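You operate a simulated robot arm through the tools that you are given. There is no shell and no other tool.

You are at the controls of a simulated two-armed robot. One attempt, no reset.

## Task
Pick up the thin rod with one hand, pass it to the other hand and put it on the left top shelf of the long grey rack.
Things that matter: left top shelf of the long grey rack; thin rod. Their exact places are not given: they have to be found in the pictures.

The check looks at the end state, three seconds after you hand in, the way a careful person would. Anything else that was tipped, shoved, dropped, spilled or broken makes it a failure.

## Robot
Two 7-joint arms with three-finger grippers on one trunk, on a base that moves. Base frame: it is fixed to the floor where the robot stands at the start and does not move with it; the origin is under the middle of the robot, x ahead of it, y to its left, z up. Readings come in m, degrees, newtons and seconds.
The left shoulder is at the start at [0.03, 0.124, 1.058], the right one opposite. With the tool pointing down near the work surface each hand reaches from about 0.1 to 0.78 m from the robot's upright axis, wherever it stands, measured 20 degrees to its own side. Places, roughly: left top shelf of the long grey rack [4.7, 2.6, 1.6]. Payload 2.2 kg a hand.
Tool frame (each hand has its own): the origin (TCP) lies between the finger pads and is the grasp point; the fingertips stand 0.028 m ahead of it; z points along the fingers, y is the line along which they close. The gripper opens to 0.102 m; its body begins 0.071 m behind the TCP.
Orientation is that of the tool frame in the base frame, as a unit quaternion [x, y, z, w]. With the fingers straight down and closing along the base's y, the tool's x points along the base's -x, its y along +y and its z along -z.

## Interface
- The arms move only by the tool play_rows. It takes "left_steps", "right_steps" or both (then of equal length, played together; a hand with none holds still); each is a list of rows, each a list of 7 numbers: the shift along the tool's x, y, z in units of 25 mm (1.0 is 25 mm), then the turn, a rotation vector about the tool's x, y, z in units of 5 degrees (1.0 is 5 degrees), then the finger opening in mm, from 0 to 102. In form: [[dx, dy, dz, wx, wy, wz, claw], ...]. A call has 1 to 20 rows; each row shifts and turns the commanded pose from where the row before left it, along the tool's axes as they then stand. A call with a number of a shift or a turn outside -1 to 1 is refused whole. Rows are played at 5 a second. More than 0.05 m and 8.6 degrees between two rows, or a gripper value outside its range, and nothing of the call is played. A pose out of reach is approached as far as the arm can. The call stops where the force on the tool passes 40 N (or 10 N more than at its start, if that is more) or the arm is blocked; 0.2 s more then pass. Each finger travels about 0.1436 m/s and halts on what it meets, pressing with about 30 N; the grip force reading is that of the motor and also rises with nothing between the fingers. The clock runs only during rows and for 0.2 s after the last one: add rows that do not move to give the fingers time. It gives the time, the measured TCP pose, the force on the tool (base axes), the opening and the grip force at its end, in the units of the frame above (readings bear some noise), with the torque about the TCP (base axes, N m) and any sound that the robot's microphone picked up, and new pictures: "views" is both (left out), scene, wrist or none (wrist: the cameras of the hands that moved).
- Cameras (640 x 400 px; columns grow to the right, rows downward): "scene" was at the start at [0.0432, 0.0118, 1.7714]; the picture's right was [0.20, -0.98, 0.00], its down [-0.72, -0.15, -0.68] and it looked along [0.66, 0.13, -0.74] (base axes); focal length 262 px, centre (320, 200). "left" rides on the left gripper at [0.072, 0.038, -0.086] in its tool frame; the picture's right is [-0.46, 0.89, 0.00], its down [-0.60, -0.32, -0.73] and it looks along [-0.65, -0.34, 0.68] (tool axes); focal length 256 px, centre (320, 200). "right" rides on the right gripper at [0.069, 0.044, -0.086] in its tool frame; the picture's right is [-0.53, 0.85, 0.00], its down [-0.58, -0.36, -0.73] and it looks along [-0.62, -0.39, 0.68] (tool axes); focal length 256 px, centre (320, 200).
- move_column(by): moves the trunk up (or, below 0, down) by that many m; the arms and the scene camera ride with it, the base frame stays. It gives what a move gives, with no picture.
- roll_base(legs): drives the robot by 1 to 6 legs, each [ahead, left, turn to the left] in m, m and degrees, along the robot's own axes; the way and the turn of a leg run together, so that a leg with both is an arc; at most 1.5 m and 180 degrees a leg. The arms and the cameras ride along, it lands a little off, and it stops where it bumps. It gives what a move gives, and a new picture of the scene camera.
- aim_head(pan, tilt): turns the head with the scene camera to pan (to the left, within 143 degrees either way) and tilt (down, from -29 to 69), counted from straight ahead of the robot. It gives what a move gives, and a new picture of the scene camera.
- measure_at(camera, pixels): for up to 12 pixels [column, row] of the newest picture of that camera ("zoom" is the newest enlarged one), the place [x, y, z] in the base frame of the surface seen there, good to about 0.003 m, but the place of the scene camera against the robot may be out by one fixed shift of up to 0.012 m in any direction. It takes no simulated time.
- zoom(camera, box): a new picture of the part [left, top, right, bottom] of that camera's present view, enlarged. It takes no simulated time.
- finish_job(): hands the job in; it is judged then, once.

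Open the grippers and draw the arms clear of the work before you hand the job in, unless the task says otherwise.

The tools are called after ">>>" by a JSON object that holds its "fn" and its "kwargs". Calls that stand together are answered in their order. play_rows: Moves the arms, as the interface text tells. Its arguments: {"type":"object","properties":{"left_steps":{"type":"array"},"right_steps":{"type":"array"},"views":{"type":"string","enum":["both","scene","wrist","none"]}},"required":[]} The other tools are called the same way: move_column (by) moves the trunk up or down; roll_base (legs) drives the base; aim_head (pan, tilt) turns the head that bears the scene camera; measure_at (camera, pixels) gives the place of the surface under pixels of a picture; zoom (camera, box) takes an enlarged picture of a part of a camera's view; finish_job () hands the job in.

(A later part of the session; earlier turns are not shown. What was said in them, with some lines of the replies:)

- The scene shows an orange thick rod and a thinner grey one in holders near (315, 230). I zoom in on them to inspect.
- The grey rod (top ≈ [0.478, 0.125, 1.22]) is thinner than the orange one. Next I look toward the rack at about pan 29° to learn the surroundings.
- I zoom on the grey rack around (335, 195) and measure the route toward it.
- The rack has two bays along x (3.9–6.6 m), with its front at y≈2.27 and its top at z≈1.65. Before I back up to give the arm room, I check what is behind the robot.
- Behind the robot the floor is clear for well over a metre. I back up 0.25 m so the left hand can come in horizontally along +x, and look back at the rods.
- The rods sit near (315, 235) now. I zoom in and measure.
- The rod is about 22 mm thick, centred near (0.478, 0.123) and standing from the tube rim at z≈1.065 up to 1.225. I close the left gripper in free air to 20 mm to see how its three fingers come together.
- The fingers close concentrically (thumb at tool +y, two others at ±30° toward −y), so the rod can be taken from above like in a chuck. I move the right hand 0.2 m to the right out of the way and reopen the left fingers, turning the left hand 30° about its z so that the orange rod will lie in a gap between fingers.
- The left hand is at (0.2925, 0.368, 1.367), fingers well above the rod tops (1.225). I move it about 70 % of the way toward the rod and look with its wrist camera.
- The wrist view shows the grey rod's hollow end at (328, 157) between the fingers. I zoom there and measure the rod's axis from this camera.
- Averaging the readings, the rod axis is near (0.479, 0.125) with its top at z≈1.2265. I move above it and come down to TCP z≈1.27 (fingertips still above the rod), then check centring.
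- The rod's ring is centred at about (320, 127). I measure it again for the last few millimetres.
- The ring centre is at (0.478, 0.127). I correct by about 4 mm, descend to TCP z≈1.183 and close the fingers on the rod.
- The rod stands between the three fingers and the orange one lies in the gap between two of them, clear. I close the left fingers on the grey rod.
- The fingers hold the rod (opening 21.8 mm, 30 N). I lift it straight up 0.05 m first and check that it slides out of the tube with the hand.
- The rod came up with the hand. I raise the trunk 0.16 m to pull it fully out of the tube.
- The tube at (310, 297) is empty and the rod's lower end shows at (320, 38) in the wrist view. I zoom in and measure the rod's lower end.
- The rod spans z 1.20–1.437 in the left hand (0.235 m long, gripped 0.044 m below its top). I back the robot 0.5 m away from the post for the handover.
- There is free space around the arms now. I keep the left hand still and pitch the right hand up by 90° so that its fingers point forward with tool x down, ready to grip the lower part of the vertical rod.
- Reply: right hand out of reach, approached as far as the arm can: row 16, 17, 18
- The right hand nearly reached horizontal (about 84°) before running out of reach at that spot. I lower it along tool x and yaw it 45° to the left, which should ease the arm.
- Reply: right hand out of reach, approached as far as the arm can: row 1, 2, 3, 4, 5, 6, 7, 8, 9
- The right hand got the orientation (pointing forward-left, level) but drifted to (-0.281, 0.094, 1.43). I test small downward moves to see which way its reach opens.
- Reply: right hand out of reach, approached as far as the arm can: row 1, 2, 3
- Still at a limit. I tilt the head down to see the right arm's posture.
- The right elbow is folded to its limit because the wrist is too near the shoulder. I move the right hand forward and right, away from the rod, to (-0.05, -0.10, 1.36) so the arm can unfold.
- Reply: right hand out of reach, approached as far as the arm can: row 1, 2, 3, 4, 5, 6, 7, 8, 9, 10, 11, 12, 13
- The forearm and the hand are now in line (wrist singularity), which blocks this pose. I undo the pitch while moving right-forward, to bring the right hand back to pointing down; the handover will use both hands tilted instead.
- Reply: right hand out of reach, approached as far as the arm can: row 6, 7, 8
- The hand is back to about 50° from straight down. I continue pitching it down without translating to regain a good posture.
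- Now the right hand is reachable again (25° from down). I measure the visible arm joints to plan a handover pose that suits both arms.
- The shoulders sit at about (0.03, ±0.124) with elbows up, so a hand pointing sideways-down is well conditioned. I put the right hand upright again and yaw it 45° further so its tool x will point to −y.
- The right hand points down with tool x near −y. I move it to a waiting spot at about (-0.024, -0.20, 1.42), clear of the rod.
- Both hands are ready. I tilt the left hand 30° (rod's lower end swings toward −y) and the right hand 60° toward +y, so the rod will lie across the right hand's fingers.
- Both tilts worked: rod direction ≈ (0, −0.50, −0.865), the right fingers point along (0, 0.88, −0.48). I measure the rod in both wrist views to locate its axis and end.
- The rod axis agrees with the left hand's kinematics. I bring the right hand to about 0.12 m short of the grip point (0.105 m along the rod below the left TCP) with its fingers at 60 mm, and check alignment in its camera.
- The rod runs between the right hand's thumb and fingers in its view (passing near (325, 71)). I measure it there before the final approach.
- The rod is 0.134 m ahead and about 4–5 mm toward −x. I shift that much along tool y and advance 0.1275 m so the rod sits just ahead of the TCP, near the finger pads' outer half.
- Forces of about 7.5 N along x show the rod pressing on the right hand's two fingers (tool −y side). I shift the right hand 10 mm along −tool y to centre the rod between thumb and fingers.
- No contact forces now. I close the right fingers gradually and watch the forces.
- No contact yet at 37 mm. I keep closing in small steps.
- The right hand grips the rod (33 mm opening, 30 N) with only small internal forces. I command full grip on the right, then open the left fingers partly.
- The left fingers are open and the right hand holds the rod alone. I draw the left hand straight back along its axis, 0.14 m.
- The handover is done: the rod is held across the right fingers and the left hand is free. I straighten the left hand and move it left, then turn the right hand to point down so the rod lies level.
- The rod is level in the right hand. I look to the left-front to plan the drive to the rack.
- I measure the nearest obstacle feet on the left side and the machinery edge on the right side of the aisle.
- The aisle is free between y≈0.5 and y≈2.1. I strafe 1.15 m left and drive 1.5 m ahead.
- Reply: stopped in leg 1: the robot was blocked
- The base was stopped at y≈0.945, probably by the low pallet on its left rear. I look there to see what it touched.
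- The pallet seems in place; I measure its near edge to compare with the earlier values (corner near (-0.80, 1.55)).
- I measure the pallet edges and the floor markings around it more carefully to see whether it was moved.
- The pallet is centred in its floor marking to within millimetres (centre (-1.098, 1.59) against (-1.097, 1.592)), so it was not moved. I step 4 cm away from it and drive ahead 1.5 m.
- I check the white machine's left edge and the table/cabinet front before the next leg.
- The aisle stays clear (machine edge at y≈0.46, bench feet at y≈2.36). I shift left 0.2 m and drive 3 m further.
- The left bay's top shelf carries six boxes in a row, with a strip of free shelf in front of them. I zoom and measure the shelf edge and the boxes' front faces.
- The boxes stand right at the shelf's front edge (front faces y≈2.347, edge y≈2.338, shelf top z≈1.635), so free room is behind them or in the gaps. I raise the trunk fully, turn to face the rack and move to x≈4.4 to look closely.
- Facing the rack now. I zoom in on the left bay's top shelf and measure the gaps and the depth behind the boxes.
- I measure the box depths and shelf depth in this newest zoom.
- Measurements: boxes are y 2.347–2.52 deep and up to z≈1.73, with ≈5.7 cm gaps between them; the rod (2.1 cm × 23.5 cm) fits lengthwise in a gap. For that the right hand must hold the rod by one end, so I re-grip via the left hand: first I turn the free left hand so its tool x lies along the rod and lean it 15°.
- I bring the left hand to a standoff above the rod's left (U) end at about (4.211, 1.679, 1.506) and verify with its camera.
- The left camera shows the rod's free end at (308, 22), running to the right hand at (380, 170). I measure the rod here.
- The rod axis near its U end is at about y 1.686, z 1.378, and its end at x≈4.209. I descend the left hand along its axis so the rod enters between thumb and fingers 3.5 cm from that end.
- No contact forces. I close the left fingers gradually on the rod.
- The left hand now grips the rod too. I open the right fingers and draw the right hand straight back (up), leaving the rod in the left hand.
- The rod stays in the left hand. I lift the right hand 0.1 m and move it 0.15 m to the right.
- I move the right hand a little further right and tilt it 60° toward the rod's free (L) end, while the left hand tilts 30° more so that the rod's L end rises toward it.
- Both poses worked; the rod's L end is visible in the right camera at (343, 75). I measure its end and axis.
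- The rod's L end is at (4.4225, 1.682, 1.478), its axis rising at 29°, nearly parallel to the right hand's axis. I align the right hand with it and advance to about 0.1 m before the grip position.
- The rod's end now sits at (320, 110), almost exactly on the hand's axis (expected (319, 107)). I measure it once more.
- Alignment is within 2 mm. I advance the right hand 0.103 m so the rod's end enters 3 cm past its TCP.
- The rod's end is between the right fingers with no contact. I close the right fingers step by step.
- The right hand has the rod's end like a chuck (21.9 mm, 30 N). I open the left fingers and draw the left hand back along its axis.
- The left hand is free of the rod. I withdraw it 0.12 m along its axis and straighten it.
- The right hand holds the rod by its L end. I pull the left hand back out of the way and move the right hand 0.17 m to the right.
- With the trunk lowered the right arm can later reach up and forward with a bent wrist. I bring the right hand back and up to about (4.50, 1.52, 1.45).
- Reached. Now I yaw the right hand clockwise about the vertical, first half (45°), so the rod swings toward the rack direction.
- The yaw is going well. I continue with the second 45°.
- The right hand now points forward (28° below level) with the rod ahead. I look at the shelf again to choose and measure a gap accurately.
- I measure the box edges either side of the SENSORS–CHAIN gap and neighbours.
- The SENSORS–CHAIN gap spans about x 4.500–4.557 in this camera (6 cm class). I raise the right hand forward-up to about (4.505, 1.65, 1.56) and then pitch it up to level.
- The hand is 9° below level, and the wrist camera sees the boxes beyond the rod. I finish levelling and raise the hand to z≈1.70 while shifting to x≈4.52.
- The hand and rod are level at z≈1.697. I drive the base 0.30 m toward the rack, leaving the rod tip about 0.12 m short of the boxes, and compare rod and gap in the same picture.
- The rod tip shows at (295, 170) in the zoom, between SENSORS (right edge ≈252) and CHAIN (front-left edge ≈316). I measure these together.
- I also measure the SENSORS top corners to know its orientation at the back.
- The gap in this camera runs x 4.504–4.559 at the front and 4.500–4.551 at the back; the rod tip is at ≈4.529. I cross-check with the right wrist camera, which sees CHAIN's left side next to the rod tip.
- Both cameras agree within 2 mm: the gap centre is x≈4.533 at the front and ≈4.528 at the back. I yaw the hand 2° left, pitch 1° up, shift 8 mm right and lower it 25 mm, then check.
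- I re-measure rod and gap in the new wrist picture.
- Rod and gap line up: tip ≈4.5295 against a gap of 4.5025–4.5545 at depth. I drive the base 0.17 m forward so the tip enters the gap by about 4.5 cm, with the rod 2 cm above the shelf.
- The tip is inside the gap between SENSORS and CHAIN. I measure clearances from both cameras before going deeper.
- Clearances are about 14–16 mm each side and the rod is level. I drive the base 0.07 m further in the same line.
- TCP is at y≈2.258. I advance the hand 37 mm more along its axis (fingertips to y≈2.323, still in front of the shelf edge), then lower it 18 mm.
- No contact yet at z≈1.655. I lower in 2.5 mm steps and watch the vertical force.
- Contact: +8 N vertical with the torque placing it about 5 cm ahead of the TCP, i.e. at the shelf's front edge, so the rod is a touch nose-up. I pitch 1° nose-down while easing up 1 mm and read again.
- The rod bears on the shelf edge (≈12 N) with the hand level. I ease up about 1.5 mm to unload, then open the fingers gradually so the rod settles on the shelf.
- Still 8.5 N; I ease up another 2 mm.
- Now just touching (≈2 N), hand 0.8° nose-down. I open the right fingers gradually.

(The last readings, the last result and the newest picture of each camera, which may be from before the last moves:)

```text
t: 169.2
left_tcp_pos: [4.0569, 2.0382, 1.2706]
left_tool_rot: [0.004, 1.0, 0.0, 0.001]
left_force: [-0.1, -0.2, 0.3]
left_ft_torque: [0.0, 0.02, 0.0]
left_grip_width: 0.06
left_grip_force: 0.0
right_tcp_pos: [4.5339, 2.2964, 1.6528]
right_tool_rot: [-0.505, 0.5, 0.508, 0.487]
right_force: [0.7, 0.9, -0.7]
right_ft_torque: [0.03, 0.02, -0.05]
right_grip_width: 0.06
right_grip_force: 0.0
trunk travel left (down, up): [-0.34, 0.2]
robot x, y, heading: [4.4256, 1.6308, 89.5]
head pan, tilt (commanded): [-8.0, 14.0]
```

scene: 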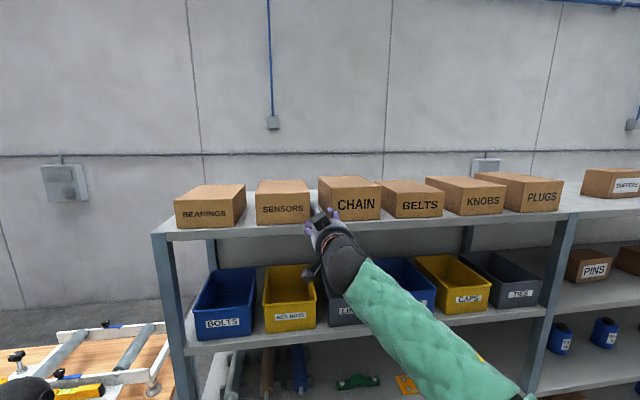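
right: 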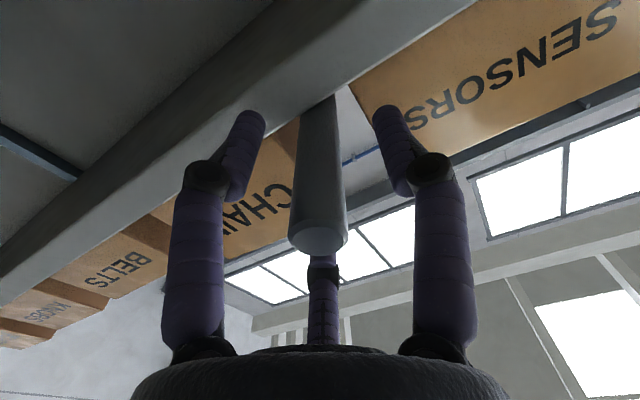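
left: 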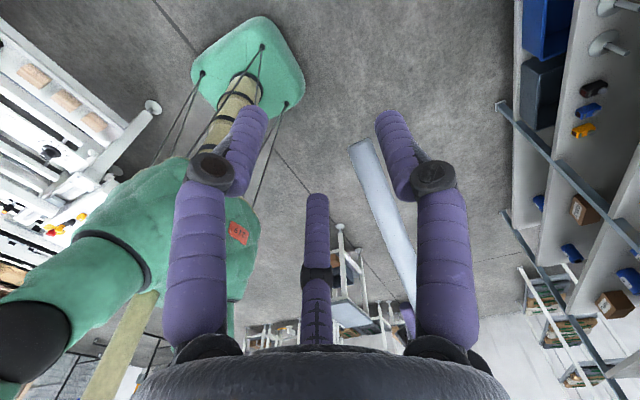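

The rod lies free on the shelf, its rear end sticking out between the open fingers at (318, 235). I withdraw the hand straight back 0.12 m.

>>> {"fn": "play_rows", "kwargs": {"right_steps": [[0, 0, -0.6, 0, 0, 0, 60], [0, 0, -0.6, 0, 0, 0, 60], [0, 0, -0.6, 0, 0, 0, 60], [0, 0, -0.6, 0, 0, 0, 60], [0, 0, -0.6, 0, 0, 0, 60], [0, 0, -0.6, 0, 0, 0, 60], [0, 0, -0.6, 0, 0, 0, 60], [0, 0, -0.6, 0, 0, 0, 60], [0, 0, 0, 0, 0, 0, 60]], "views": "both"}}

```text
t: 171.2
left_tcp_pos: [4.0574, 2.039, 1.2695]
left_tool_rot: [0.004, 1.0, 0.0, 0.002]
left_force: [0.3, 0.5, 0.8]
left_ft_torque: [0.01, 0.01, 0.0]
left_grip_width: 0.06
left_grip_force: 0.0
right_tcp_pos: [4.5367, 2.1765, 1.6534]
right_tool_rot: [-0.505, 0.499, 0.508, 0.487]
right_force: [-0.5, 0.3, -0.2]
right_ft_torque: [0.0, -0.02, 0.0]
right_grip_width: 0.0603
right_grip_force: 0.0
trunk travel left (down, up): [-0.34, 0.2]
robot x, y, heading: [4.4268, 1.6331, 89.6]
head pan, tilt (commanded): [-8.0, 14.0]
```

scene: 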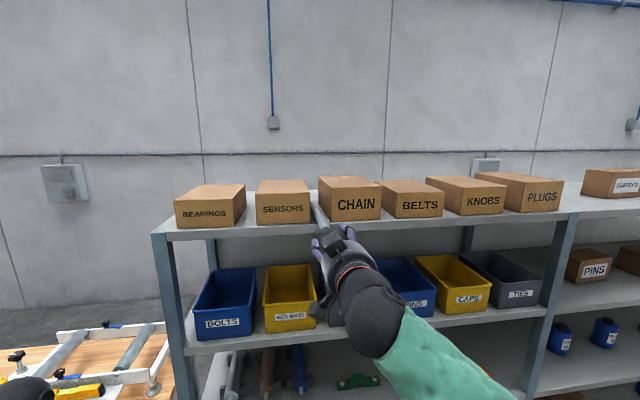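
right: 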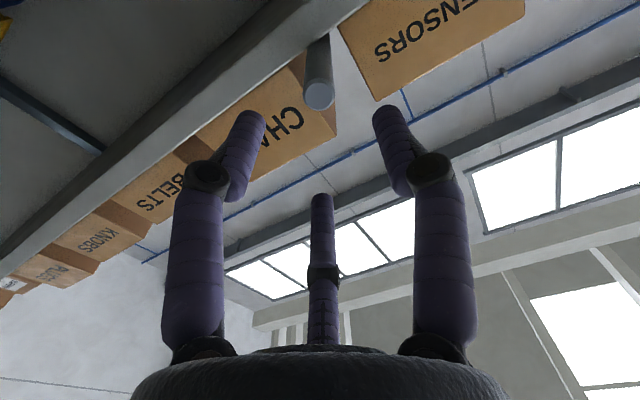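

The rod stays in the gap with its rear end at (319, 95) overhanging the shelf edge. I measure that end, then I will push it in with closed fingertips.

>>> {"fn": "measure_at", "kwargs": {"camera": "right", "pixels": [[319, 96], [308, 96], [330, 96], [319, 85], [319, 106], [317, 70], [316, 50], [290, 45], [340, 20], [345, 40], [300, 100], [330, 130]]}}

>>> {"fn": "zoom", "kwargs": {"camera": "right", "box": [230, 0, 410, 140]}}

>>> {"fn": "zoom", "kwargs": {"camera": "scene", "box": [250, 150, 400, 270]}}

```text
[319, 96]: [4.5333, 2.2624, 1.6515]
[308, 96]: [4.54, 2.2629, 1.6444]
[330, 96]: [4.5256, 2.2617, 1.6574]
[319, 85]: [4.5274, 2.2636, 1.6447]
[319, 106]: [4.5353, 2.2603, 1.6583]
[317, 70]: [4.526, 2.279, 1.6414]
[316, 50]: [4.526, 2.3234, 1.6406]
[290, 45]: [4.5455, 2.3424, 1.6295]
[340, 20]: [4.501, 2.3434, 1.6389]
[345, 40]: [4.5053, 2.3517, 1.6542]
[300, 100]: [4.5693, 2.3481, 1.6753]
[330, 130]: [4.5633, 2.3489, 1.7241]
```

```text
2.86 times, centred on (320, 70) of right
```

zoom: 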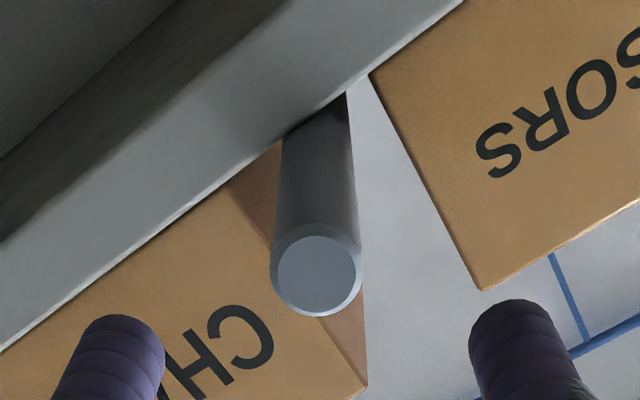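

```text
3.33 times, centred on (325, 210) of scene
```

zoom: 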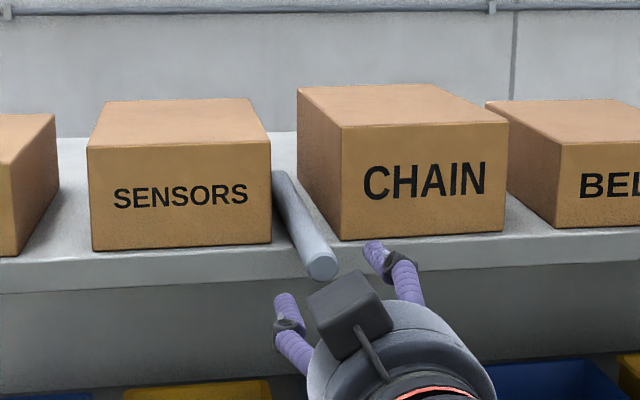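

I measure the rod's line with the scene camera too, and close the right fingers for pushing.

>>> {"fn": "measure_at", "kwargs": {"camera": "zoom", "pixels": [[318, 255], [308, 238], [300, 222], [293, 205], [286, 190], [280, 176], [322, 266], [268, 240], [344, 230], [330, 210], [300, 160], [290, 230]]}}

>>> {"fn": "play_rows", "kwargs": {"right_steps": [[0, 0, 0, 0, 0, 0, 30], [0, 0, 0, 0, 0, 0, 0], [0, 0, 0, 0, 0, 0, 0], [0, 0, 0, 0, 0, 0, 0]], "views": "both"}}

```text
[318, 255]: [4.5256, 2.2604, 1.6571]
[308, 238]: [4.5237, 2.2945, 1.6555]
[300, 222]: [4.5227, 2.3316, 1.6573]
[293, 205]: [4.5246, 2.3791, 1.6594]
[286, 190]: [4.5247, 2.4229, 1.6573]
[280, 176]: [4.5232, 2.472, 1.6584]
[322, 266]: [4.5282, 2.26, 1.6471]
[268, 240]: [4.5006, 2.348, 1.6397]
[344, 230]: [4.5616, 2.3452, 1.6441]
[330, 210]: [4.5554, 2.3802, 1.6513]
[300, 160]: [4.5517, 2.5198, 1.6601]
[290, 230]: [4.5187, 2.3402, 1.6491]
```

```text
t: 172.2
left_tcp_pos: [4.0568, 2.0377, 1.2691]
left_tool_rot: [0.004, 1.0, 0.0, 0.001]
left_force: [-0.7, 1.0, 0.2]
left_ft_torque: [-0.02, 0.0, 0.01]
left_grip_width: 0.0601
left_grip_force: 0.1
right_tcp_pos: [4.537, 2.1769, 1.6537]
right_tool_rot: [-0.505, 0.5, 0.508, 0.486]
right_force: [0.0, 0.5, -0.2]
right_ft_torque: [-0.02, -0.02, -0.02]
right_grip_width: 0.002
right_grip_force: 30.7
trunk travel left (down, up): [-0.34, 0.2]
robot x, y, heading: [4.4251, 1.6335, 89.5]
head pan, tilt (commanded): [-8.0, 14.0]
```

scene: 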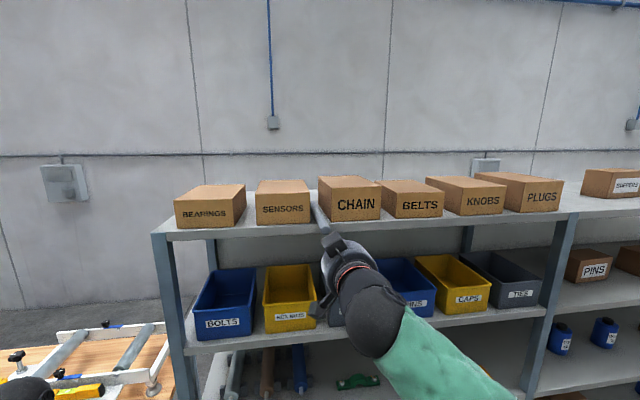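
right: 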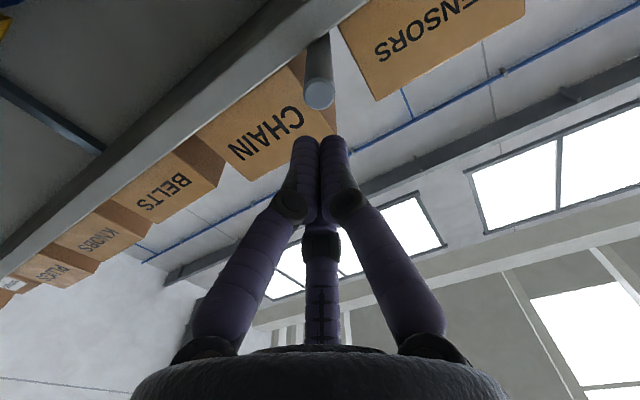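

The rod lies straight along +y at x≈4.532. I align the closed hand with it (yaw 1.5° right, 4 mm left) and push slowly, first about 2 cm, then check.

>>> {"fn": "play_rows", "kwargs": {"right_steps": [[0, 0.09, 0, 0.15, -0.05, 0, 0], [0, 0.09, 0, 0.15, -0.05, 0, 0], [0, 0, 0.4, 0, 0, 0, 0], [0, 0, 0.4, 0, 0, 0, 0], [0, 0, 0.4, 0, 0, 0, 0], [0, 0, 0.4, 0, 0, 0, 0], [0, 0, 0.4, 0, 0, 0, 0], [0, 0, 0.3, 0, 0, 0, 0], [0, 0, 0.3, 0, 0, 0, 0], [0, 0, 0.3, 0, 0, 0, 0], [0, 0, 0.3, 0, 0, 0, 0], [0, 0, 0, 0, 0, 0, 0]], "views": "both"}}

>>> {"fn": "zoom", "kwargs": {"camera": "scene", "box": [250, 150, 400, 270]}}

```text
t: 174.8
left_tcp_pos: [4.058, 2.0386, 1.2691]
left_tool_rot: [0.003, 1.0, 0.0, 0.0]
left_force: [-0.2, 0.1, 0.2]
left_ft_torque: [-0.01, 0.0, -0.02]
left_grip_width: 0.0599
left_grip_force: 0.0
right_tcp_pos: [4.5323, 2.2573, 1.6531]
right_tool_rot: [-0.496, 0.504, 0.503, 0.496]
right_force: [0.7, -0.1, -0.5]
right_ft_torque: [0.04, 0.06, 0.0]
right_grip_width: 0.0023
right_grip_force: 30.4
trunk travel left (down, up): [-0.34, 0.2]
robot x, y, heading: [4.4219, 1.636, 89.8]
head pan, tilt (commanded): [-8.0, 14.0]
```

scene: 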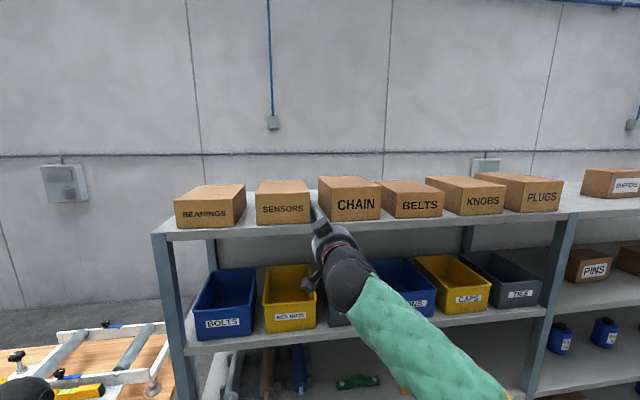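
right: 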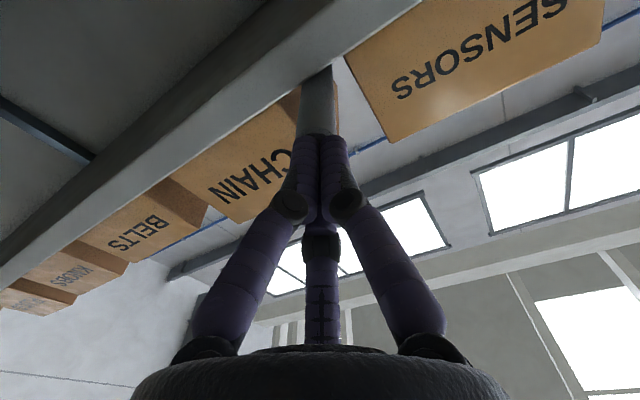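

```text
3.33 times, centred on (325, 210) of scene
```

zoom: 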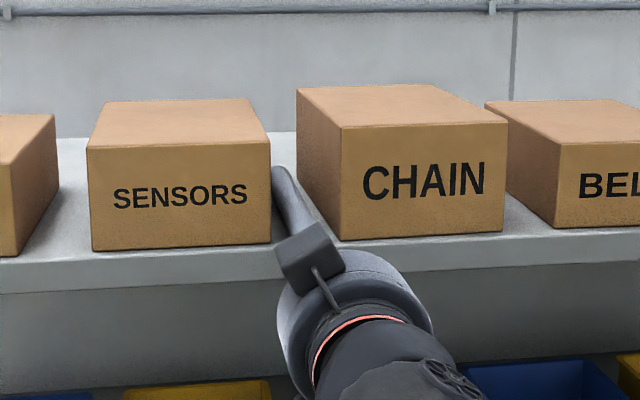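

The rod moves in with the fingertips against its end. I push 4.5 cm more, so the fingertips stop just before the shelf edge (y≈2.332).

>>> {"fn": "play_rows", "kwargs": {"right_steps": [[0, 0, 0.3, 0, 0, 0, 0], [0, 0, 0.3, 0, 0, 0, 0], [0, 0, 0.3, 0, 0, 0, 0], [0, 0, 0.3, 0, 0, 0, 0], [0, 0, 0.3, 0, 0, 0, 0], [0, 0, 0.3, 0, 0, 0, 0], [0, 0, 0, 0, 0, 0, 0]], "views": "both"}}

>>> {"fn": "zoom", "kwargs": {"camera": "scene", "box": [250, 150, 400, 270]}}

```text
t: 176.4
left_tcp_pos: [4.0576, 2.0361, 1.2697]
left_tool_rot: [0.005, 1.0, 0.0, 0.0]
left_force: [0.1, -0.3, -0.7]
left_ft_torque: [-0.01, 0.02, 0.03]
left_grip_width: 0.0599
left_grip_force: 0.0
right_tcp_pos: [4.5328, 2.3025, 1.6543]
right_tool_rot: [-0.496, 0.505, 0.504, 0.496]
right_force: [0.4, -0.8, 1.1]
right_ft_torque: [0.02, -0.03, 0.01]
right_grip_width: 0.0024
right_grip_force: 29.1
trunk travel left (down, up): [-0.34, 0.2]
robot x, y, heading: [4.4215, 1.6329, 89.1]
head pan, tilt (commanded): [-8.0, 14.0]
```

scene: 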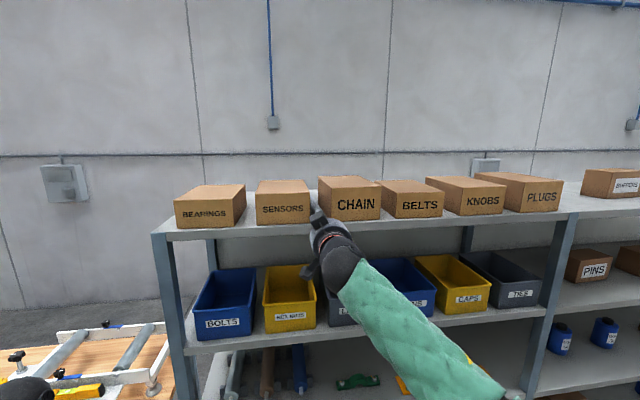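
right: 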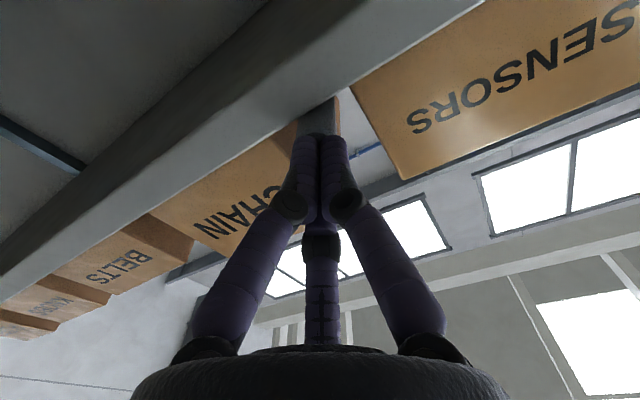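

```text
3.33 times, centred on (325, 210) of scene
```

zoom: 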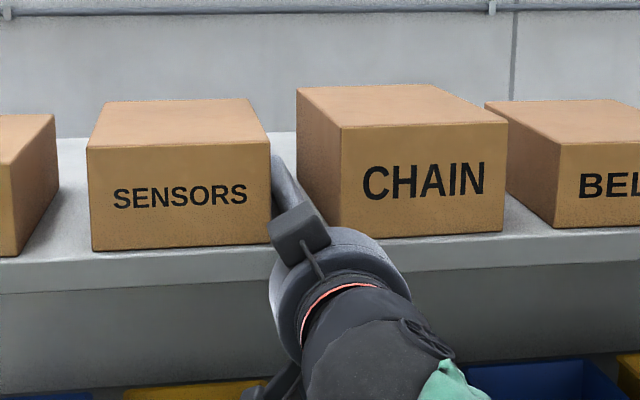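

Fingertips are at y≈2.33. I back off 1 cm, raise the hand 12 mm so the fingers clear the shelf top, and push the rod's end about 2.5 cm further to be fully on the shelf.

>>> {"fn": "play_rows", "kwargs": {"right_steps": [[0, 0, -0.4, 0, 0, 0, 0], [-0.25, 0.04, 0, 0, 0, 0, 0], [-0.25, 0.04, 0, 0, 0, 0, 0], [0, 0, 0.25, 0, 0, 0, 0], [0, 0, 0.25, 0, 0, 0, 0], [0, 0, 0.25, 0, 0, 0, 0], [0, 0, 0.25, 0, 0, 0, 0], [0, 0, 0, 0, 0, 0, 0]], "views": "both"}}

>>> {"fn": "zoom", "kwargs": {"camera": "right", "box": [240, 60, 400, 180]}}

```text
t: 178.2
left_tcp_pos: [4.0576, 2.0378, 1.27]
left_tool_rot: [0.004, 1.0, 0.0, 0.0]
left_force: [0.7, -0.3, 0.1]
left_ft_torque: [0.02, -0.01, 0.06]
left_grip_width: 0.0599
left_grip_force: 0.1
right_tcp_pos: [4.5305, 2.3159, 1.6667]
right_tool_rot: [-0.495, 0.505, 0.504, 0.496]
right_force: [0.2, 0.1, 0.8]
right_ft_torque: [0.02, 0.01, -0.03]
right_grip_width: 0.002
right_grip_force: 30.3
trunk travel left (down, up): [-0.34, 0.2]
robot x, y, heading: [4.4244, 1.6358, 89.8]
head pan, tilt (commanded): [-8.0, 14.0]
```

scene: 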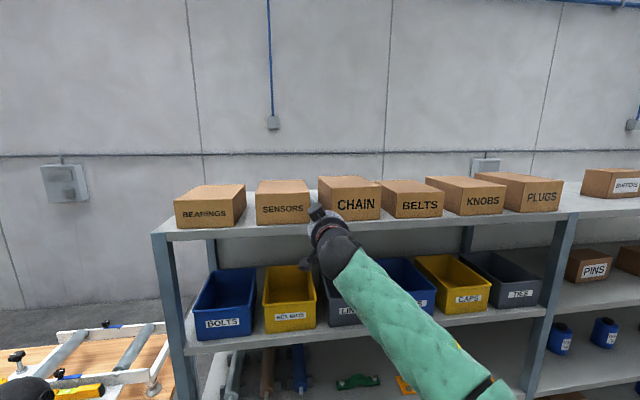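
right: 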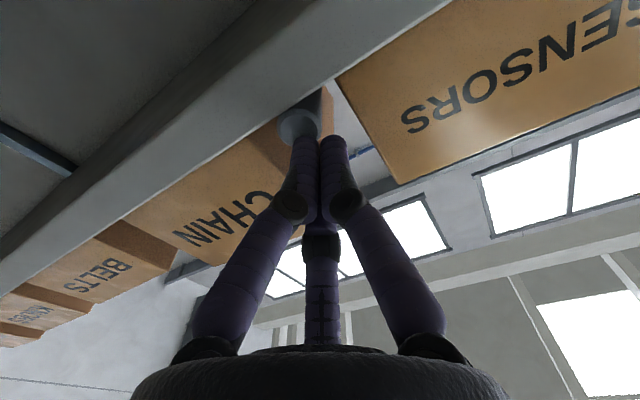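

```text
3.33 times, centred on (320, 120) of right
```

zoom: 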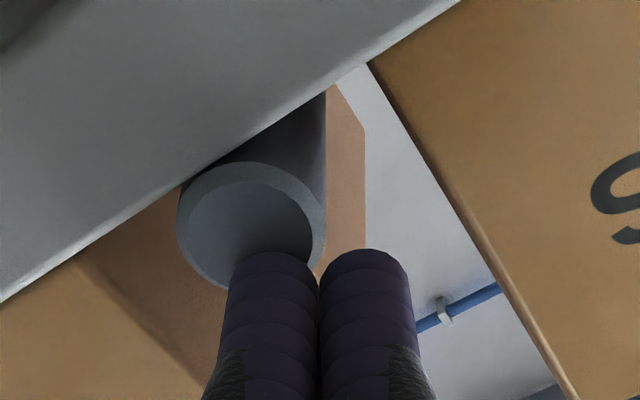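

The rod's end face is visible just below the fingertips. I measure where its rear end is relative to the shelf edge.

>>> {"fn": "measure_at", "kwargs": {"camera": "zoom", "pixels": [[250, 220], [215, 220], [285, 200], [240, 250], [300, 180], [275, 260], [365, 262], [190, 170], [310, 100], [320, 150], [100, 200]]}}

>>> {"fn": "zoom", "kwargs": {"camera": "scene", "box": [260, 160, 380, 250]}}

```text
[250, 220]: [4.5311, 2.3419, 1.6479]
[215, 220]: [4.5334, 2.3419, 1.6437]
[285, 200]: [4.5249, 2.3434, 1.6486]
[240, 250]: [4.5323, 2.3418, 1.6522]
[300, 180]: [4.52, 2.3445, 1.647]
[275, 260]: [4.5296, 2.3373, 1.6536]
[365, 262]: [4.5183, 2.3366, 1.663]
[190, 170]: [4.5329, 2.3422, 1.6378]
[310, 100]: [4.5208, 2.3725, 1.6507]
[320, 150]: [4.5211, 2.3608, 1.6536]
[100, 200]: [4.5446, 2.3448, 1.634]
```

```text
4.44 times, centred on (320, 205) of scene
```

zoom: 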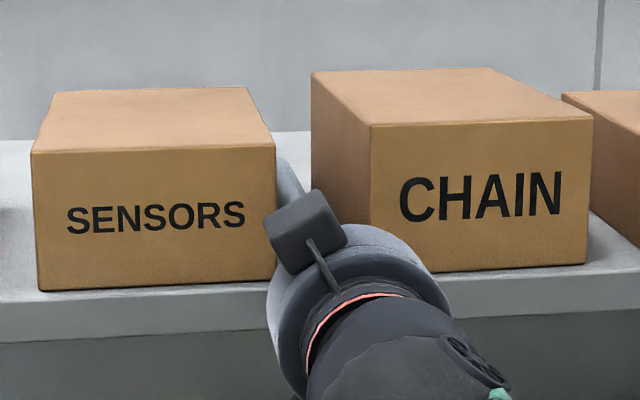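

The rod's rear end is flush with the shelf edge (y≈2.342) and still straight. I push 16 mm more.

>>> {"fn": "play_rows", "kwargs": {"right_steps": [[0, 0, 0.22, 0, 0, 0, 0], [0, 0, 0.22, 0, 0, 0, 0], [0, 0, 0.2, 0, 0, 0, 0], [0, 0, 0, 0, 0, 0, 0]], "views": "wrist"}}

>>> {"fn": "zoom", "kwargs": {"camera": "right", "box": [240, 60, 400, 180]}}

```text
t: 179.2
left_tcp_pos: [4.0558, 2.0367, 1.2697]
left_tool_rot: [0.004, 1.0, 0.001, 0.0]
left_force: [-0.7, -0.1, 0.8]
left_ft_torque: [0.0, -0.03, -0.03]
left_grip_width: 0.06
left_grip_force: 0.2
right_tcp_pos: [4.5305, 2.333, 1.6658]
right_tool_rot: [-0.495, 0.505, 0.504, 0.495]
right_force: [0.5, -0.8, -0.3]
right_ft_torque: [0.05, 0.0, 0.03]
right_grip_width: 0.0022
right_grip_force: 30.5
trunk travel left (down, up): [-0.34, 0.2]
robot x, y, heading: [4.4253, 1.6357, 89.4]
head pan, tilt (commanded): [-8.0, 14.0]
```

right: 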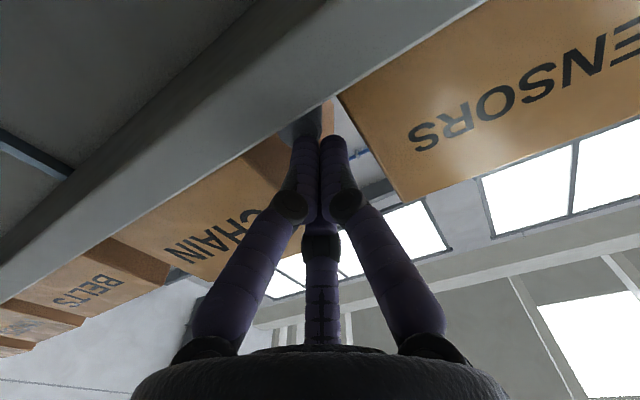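

```text
3.33 times, centred on (320, 120) of right
```

zoom: 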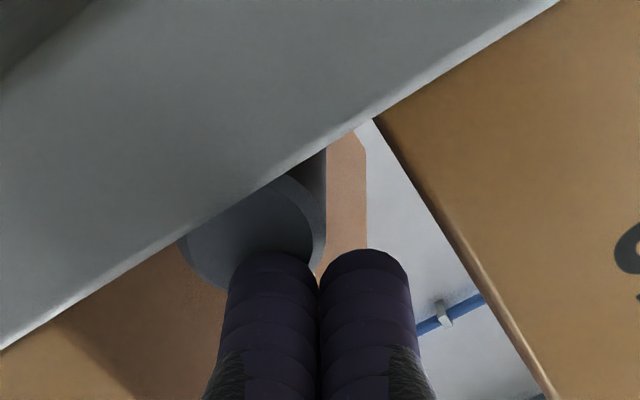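

The rod's end is now about 16 mm inside the edge. I withdraw the hand straight back and check the result.

>>> {"fn": "play_rows", "kwargs": {"right_steps": [[0, 0, -0.3, 0, 0, 0, 0], [0, 0, -0.5, 0, 0, 0, 0], [0, 0, -0.7, 0, 0, 0, 0], [0, 0, -0.7, 0, 0, 0, 0], [0, 0, -0.7, 0, 0, 0, 0], [0, 0, -0.7, 0, 0, 0, 0], [0, 0, -0.7, 0, 0, 0, 0], [0, 0, -0.7, 0, 0, 0, 0], [0, 0, 0, 0, 0, 0, 0]], "views": "both"}}

>>> {"fn": "zoom", "kwargs": {"camera": "scene", "box": [250, 150, 400, 250]}}

>>> {"fn": "zoom", "kwargs": {"camera": "right", "box": [230, 0, 410, 140]}}

```text
t: 181.2
left_tcp_pos: [4.057, 2.0377, 1.2699]
left_tool_rot: [0.004, 1.0, 0.0, 0.001]
left_force: [0.4, 0.1, -0.2]
left_ft_torque: [-0.02, -0.02, -0.01]
left_grip_width: 0.0601
left_grip_force: 0.1
right_tcp_pos: [4.5299, 2.2082, 1.6657]
right_tool_rot: [-0.496, 0.505, 0.502, 0.497]
right_force: [-0.1, 0.3, -0.5]
right_ft_torque: [-0.01, -0.03, -0.01]
right_grip_width: 0.0021
right_grip_force: 29.8
trunk travel left (down, up): [-0.34, 0.2]
robot x, y, heading: [4.419, 1.6332, 89.7]
head pan, tilt (commanded): [-8.0, 14.0]
```

scene: 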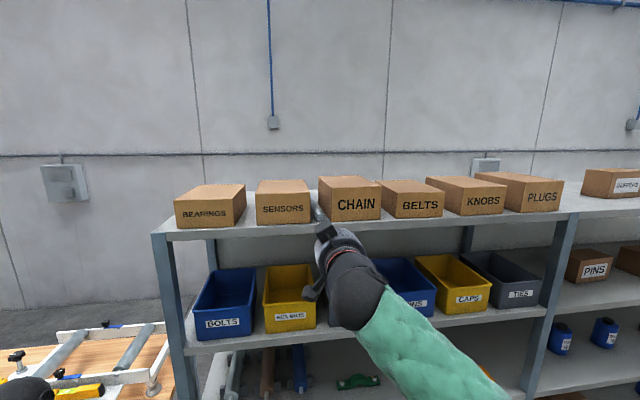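
right: 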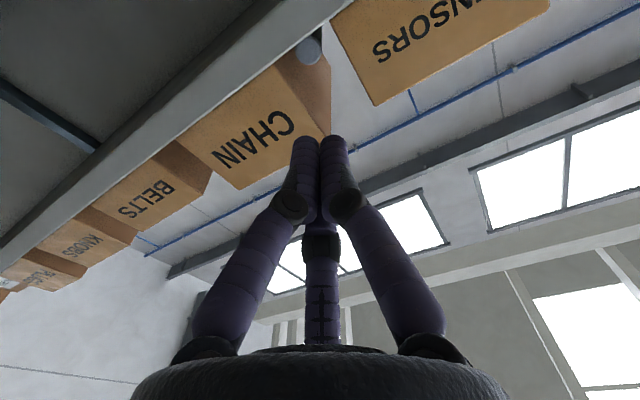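

```text
4.00 times, centred on (325, 200) of scene
```

zoom: 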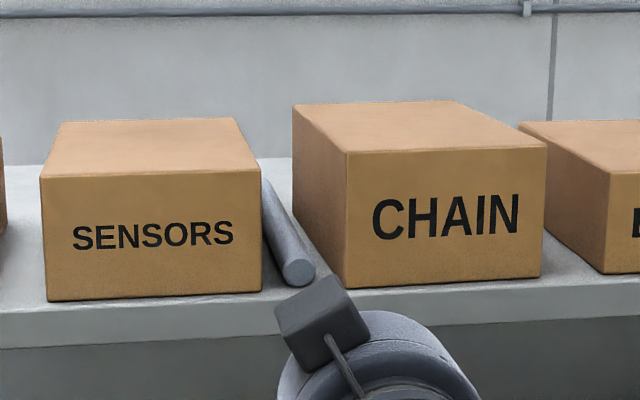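

```text
2.86 times, centred on (320, 70) of right
```

zoom: 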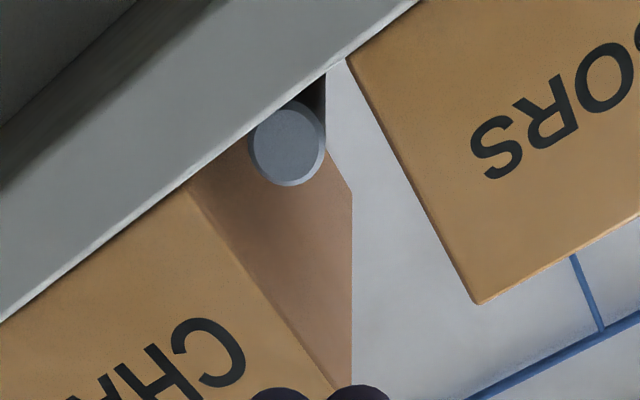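

The rod lies fully on the shelf between SENSORS and CHAIN. I measure its ends and the box edges to confirm nothing shifted.

>>> {"fn": "measure_at", "kwargs": {"camera": "right", "pixels": [[308, 50], [302, 52], [316, 50], [308, 58], [316, 40], [320, 70], [345, 35], [290, 60]]}}

>>> {"fn": "roll_base", "kwargs": {"legs": [[-0.3, 0, 0]]}}

>>> {"fn": "zoom", "kwargs": {"camera": "scene", "box": [200, 140, 400, 250]}}

```text
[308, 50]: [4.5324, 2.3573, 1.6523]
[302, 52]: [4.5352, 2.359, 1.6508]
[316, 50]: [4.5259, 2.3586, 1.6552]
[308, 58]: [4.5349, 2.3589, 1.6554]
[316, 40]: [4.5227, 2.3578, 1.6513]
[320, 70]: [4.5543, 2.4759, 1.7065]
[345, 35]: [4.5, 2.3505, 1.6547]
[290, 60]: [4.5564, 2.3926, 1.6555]
```

```text
t: 183.2
left_tcp_pos: [4.0563, 1.7385, 1.2703]
left_tool_rot: [0.006, 1.0, 0.0, 0.002]
left_force: [-0.8, -0.6, -0.7]
left_ft_torque: [0.02, -0.01, -0.05]
left_grip_width: 0.0597
left_grip_force: 0.1
right_tcp_pos: [4.5292, 1.9078, 1.6657]
right_tool_rot: [-0.496, 0.504, 0.503, 0.496]
right_force: [0.4, -0.2, 0.5]
right_ft_torque: [0.03, -0.03, 0.0]
right_grip_width: 0.0022
right_grip_force: 29.5
trunk travel left (down, up): [-0.34, 0.2]
robot x, y, heading: [4.421, 1.3365, 89.6]
head pan, tilt (commanded): [-8.0, 14.0]
```

scene: 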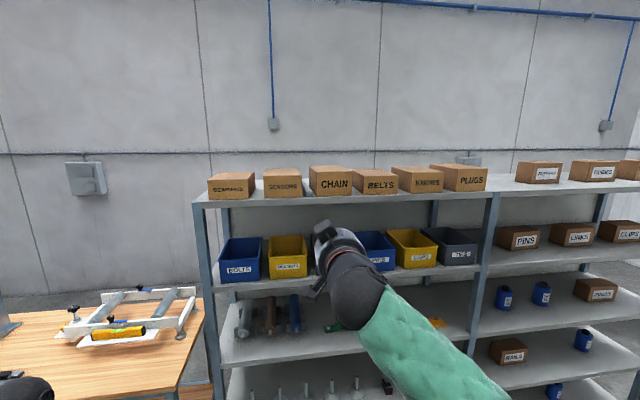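

```text
3.20 times, centred on (300, 195) of scene
```

zoom: 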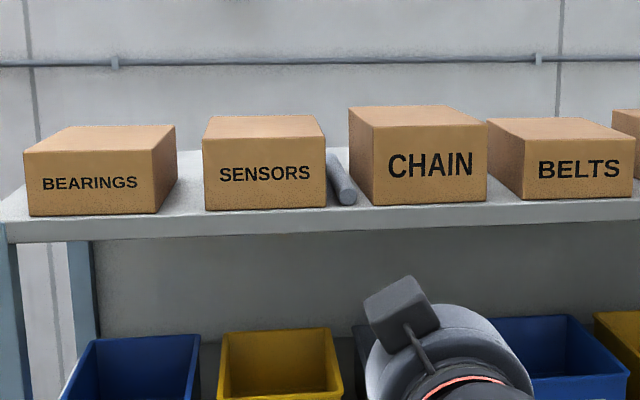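

The rod rests straight between the boxes (rear end y≈2.358, shelf edge ≈2.342) and the boxes are where they were. I open both grippers and back the robot off further.

>>> {"fn": "play_rows", "kwargs": {"left_steps": [[0, 0, 0, 0, 0, 0, 80], [0, 0, 0, 0, 0, 0, 102], [0, 0, 0, 0, 0, 0, 102], [0, 0, 0, 0, 0, 0, 102]], "right_steps": [[0, 0, 0, 0, 0, 0, 60], [0, 0, 0, 0, 0, 0, 102], [0, 0, 0, 0, 0, 0, 102], [0, 0, 0, 0, 0, 0, 102]], "views": "none"}}

>>> {"fn": "roll_base", "kwargs": {"legs": [[-0.25, 0, 0]]}}

>>> {"fn": "move_column", "kwargs": {"by": 0.2}}

>>> {"fn": "aim_head", "kwargs": {"pan": -6, "tilt": 20}}

>>> {"fn": "zoom", "kwargs": {"camera": "scene", "box": [240, 130, 400, 230]}}

```text
t: 184.2
left_tcp_pos: [4.0545, 1.7384, 1.2707]
left_tool_rot: [0.006, 1.0, 0.0, 0.002]
left_force: [0.8, 0.1, 0.0]
left_ft_torque: [-0.03, 0.0, -0.01]
left_grip_width: 0.102
left_grip_force: 0.0
right_tcp_pos: [4.5297, 1.9085, 1.6658]
right_tool_rot: [-0.495, 0.505, 0.504, 0.496]
right_force: [-0.2, -0.1, 0.6]
right_ft_torque: [-0.03, 0.02, 0.01]
right_grip_width: 0.1021
right_grip_force: 0.1
trunk travel left (down, up): [-0.34, 0.2]
robot x, y, heading: [4.4231, 1.3335, 89.7]
head pan, tilt (commanded): [-8.0, 14.0]
```

```text
t: 186.1
left_tcp_pos: [4.0539, 1.4841, 1.2704]
left_tool_rot: [0.005, 1.0, 0.0, 0.001]
left_force: [0.4, -0.2, 0.4]
left_ft_torque: [0.02, -0.01, -0.02]
left_grip_width: 0.1021
left_grip_force: 0.0
right_tcp_pos: [4.5267, 1.6539, 1.6665]
right_tool_rot: [-0.496, 0.504, 0.503, 0.496]
right_force: [0.0, 0.7, 0.5]
right_ft_torque: [0.01, 0.03, 0.01]
right_grip_width: 0.102
right_grip_force: 0.1
trunk travel left (down, up): [-0.34, 0.2]
robot x, y, heading: [4.4191, 1.0797, 89.5]
head pan, tilt (commanded): [-8.0, 14.0]
```

scene: 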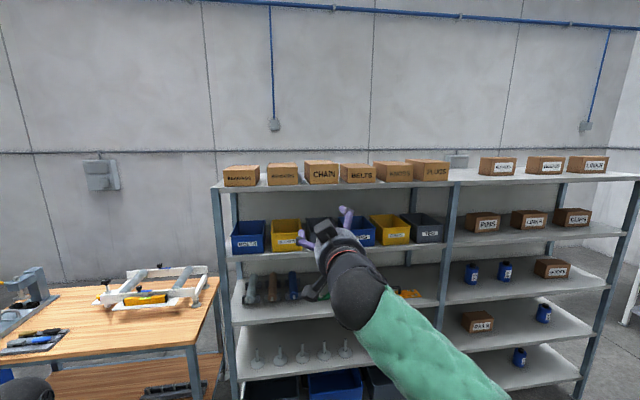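

```text
t: 188.2
left_tcp_pos: [4.0548, 1.4845, 1.4713]
left_tool_rot: [0.005, 1.0, 0.0, 0.001]
left_force: [-1.0, -0.2, 0.0]
left_ft_torque: [0.02, -0.03, 0.0]
left_grip_width: 0.102
left_grip_force: 0.2
right_tcp_pos: [4.5276, 1.6553, 1.8656]
right_tool_rot: [-0.496, 0.505, 0.503, 0.497]
right_force: [-0.7, 0.5, -0.1]
right_ft_torque: [0.02, 0.0, 0.04]
right_grip_width: 0.102
right_grip_force: 0.1
trunk travel left (down, up): [-0.54, 0.0]
robot x, y, heading: [4.4212, 1.0814, 89.6]
head pan, tilt (commanded): [-8.0, 14.0]
```

```text
t: 188.9
left_tcp_pos: [4.0526, 1.4843, 1.4701]
left_tool_rot: [0.005, 1.0, 0.0, 0.0]
left_force: [0.2, 0.1, -0.7]
left_ft_torque: [0.0, 0.0, 0.02]
left_grip_width: 0.1019
left_grip_force: 0.1
right_tcp_pos: [4.5275, 1.6553, 1.8654]
right_tool_rot: [-0.496, 0.504, 0.503, 0.496]
right_force: [-0.3, -0.6, 0.5]
right_ft_torque: [-0.02, -0.02, 0.01]
right_grip_width: 0.1022
right_grip_force: 0.1
trunk travel left (down, up): [-0.54, 0.0]
robot x, y, heading: [4.4143, 1.0812, 89.6]
head pan, tilt (commanded): [-6.0, 20.0]
```

scene: 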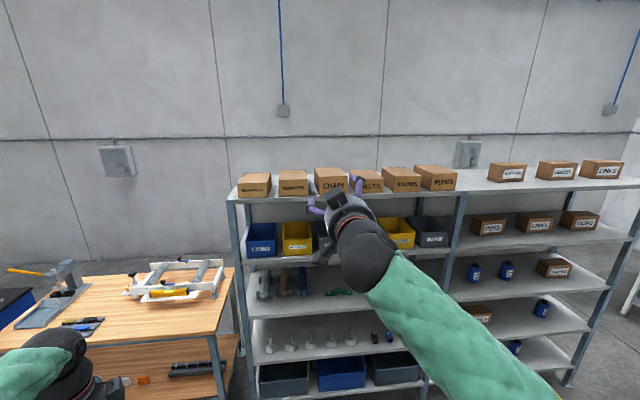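

```text
4.00 times, centred on (320, 180) of scene
```

zoom: 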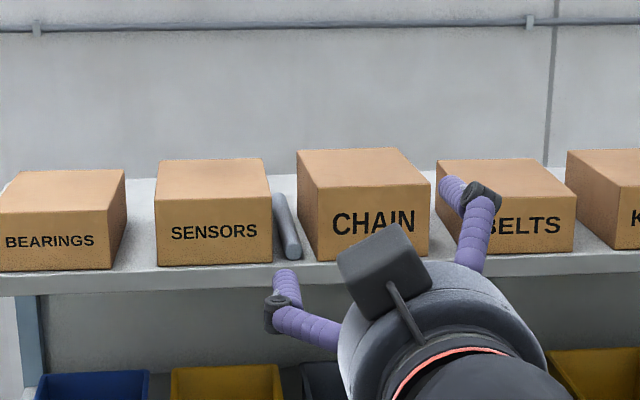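

The rod lies still on the left top shelf at (287, 225) between SENSORS and CHAIN. Both grippers are open and the arms are about 0.6 m clear of the rack, so I hand the job in.

>>> {"fn": "finish_job", "kwargs": {}}

```text
The job is handed in.
```

The thin grey rod is on the left top shelf of the long grey rack, lying straight in the gap between the SENSORS and CHAIN boxes. It is fully on the shelf, with its near end about 16 mm inside the front edge. I handed the job in with both grippers open and the arms about 0.6 m clear of the rack.

- **Hands used:** I picked the rod up with the left hand and passed it to the right. Near the rack I passed it back to the left once and then to the right again, because the right hand needed to hold it by one end to fit the gap. The right hand placed it on the shelf and then pushed it the last few centimetres in with closed fingers.
- **Stopped against something on the way:** The base was stopped short while moving sideways early in the drive, most likely by the low wooden pallet. I measured the pallet afterwards and it was still centred in its floor marking to within about 2 mm, so I don't think it moved.
- **Other objects:** The boxes beside the rod measured in the same place before and after, and I saw nothing else disturbed. I did not go back for a last look at the orange rod and its holder after driving off.
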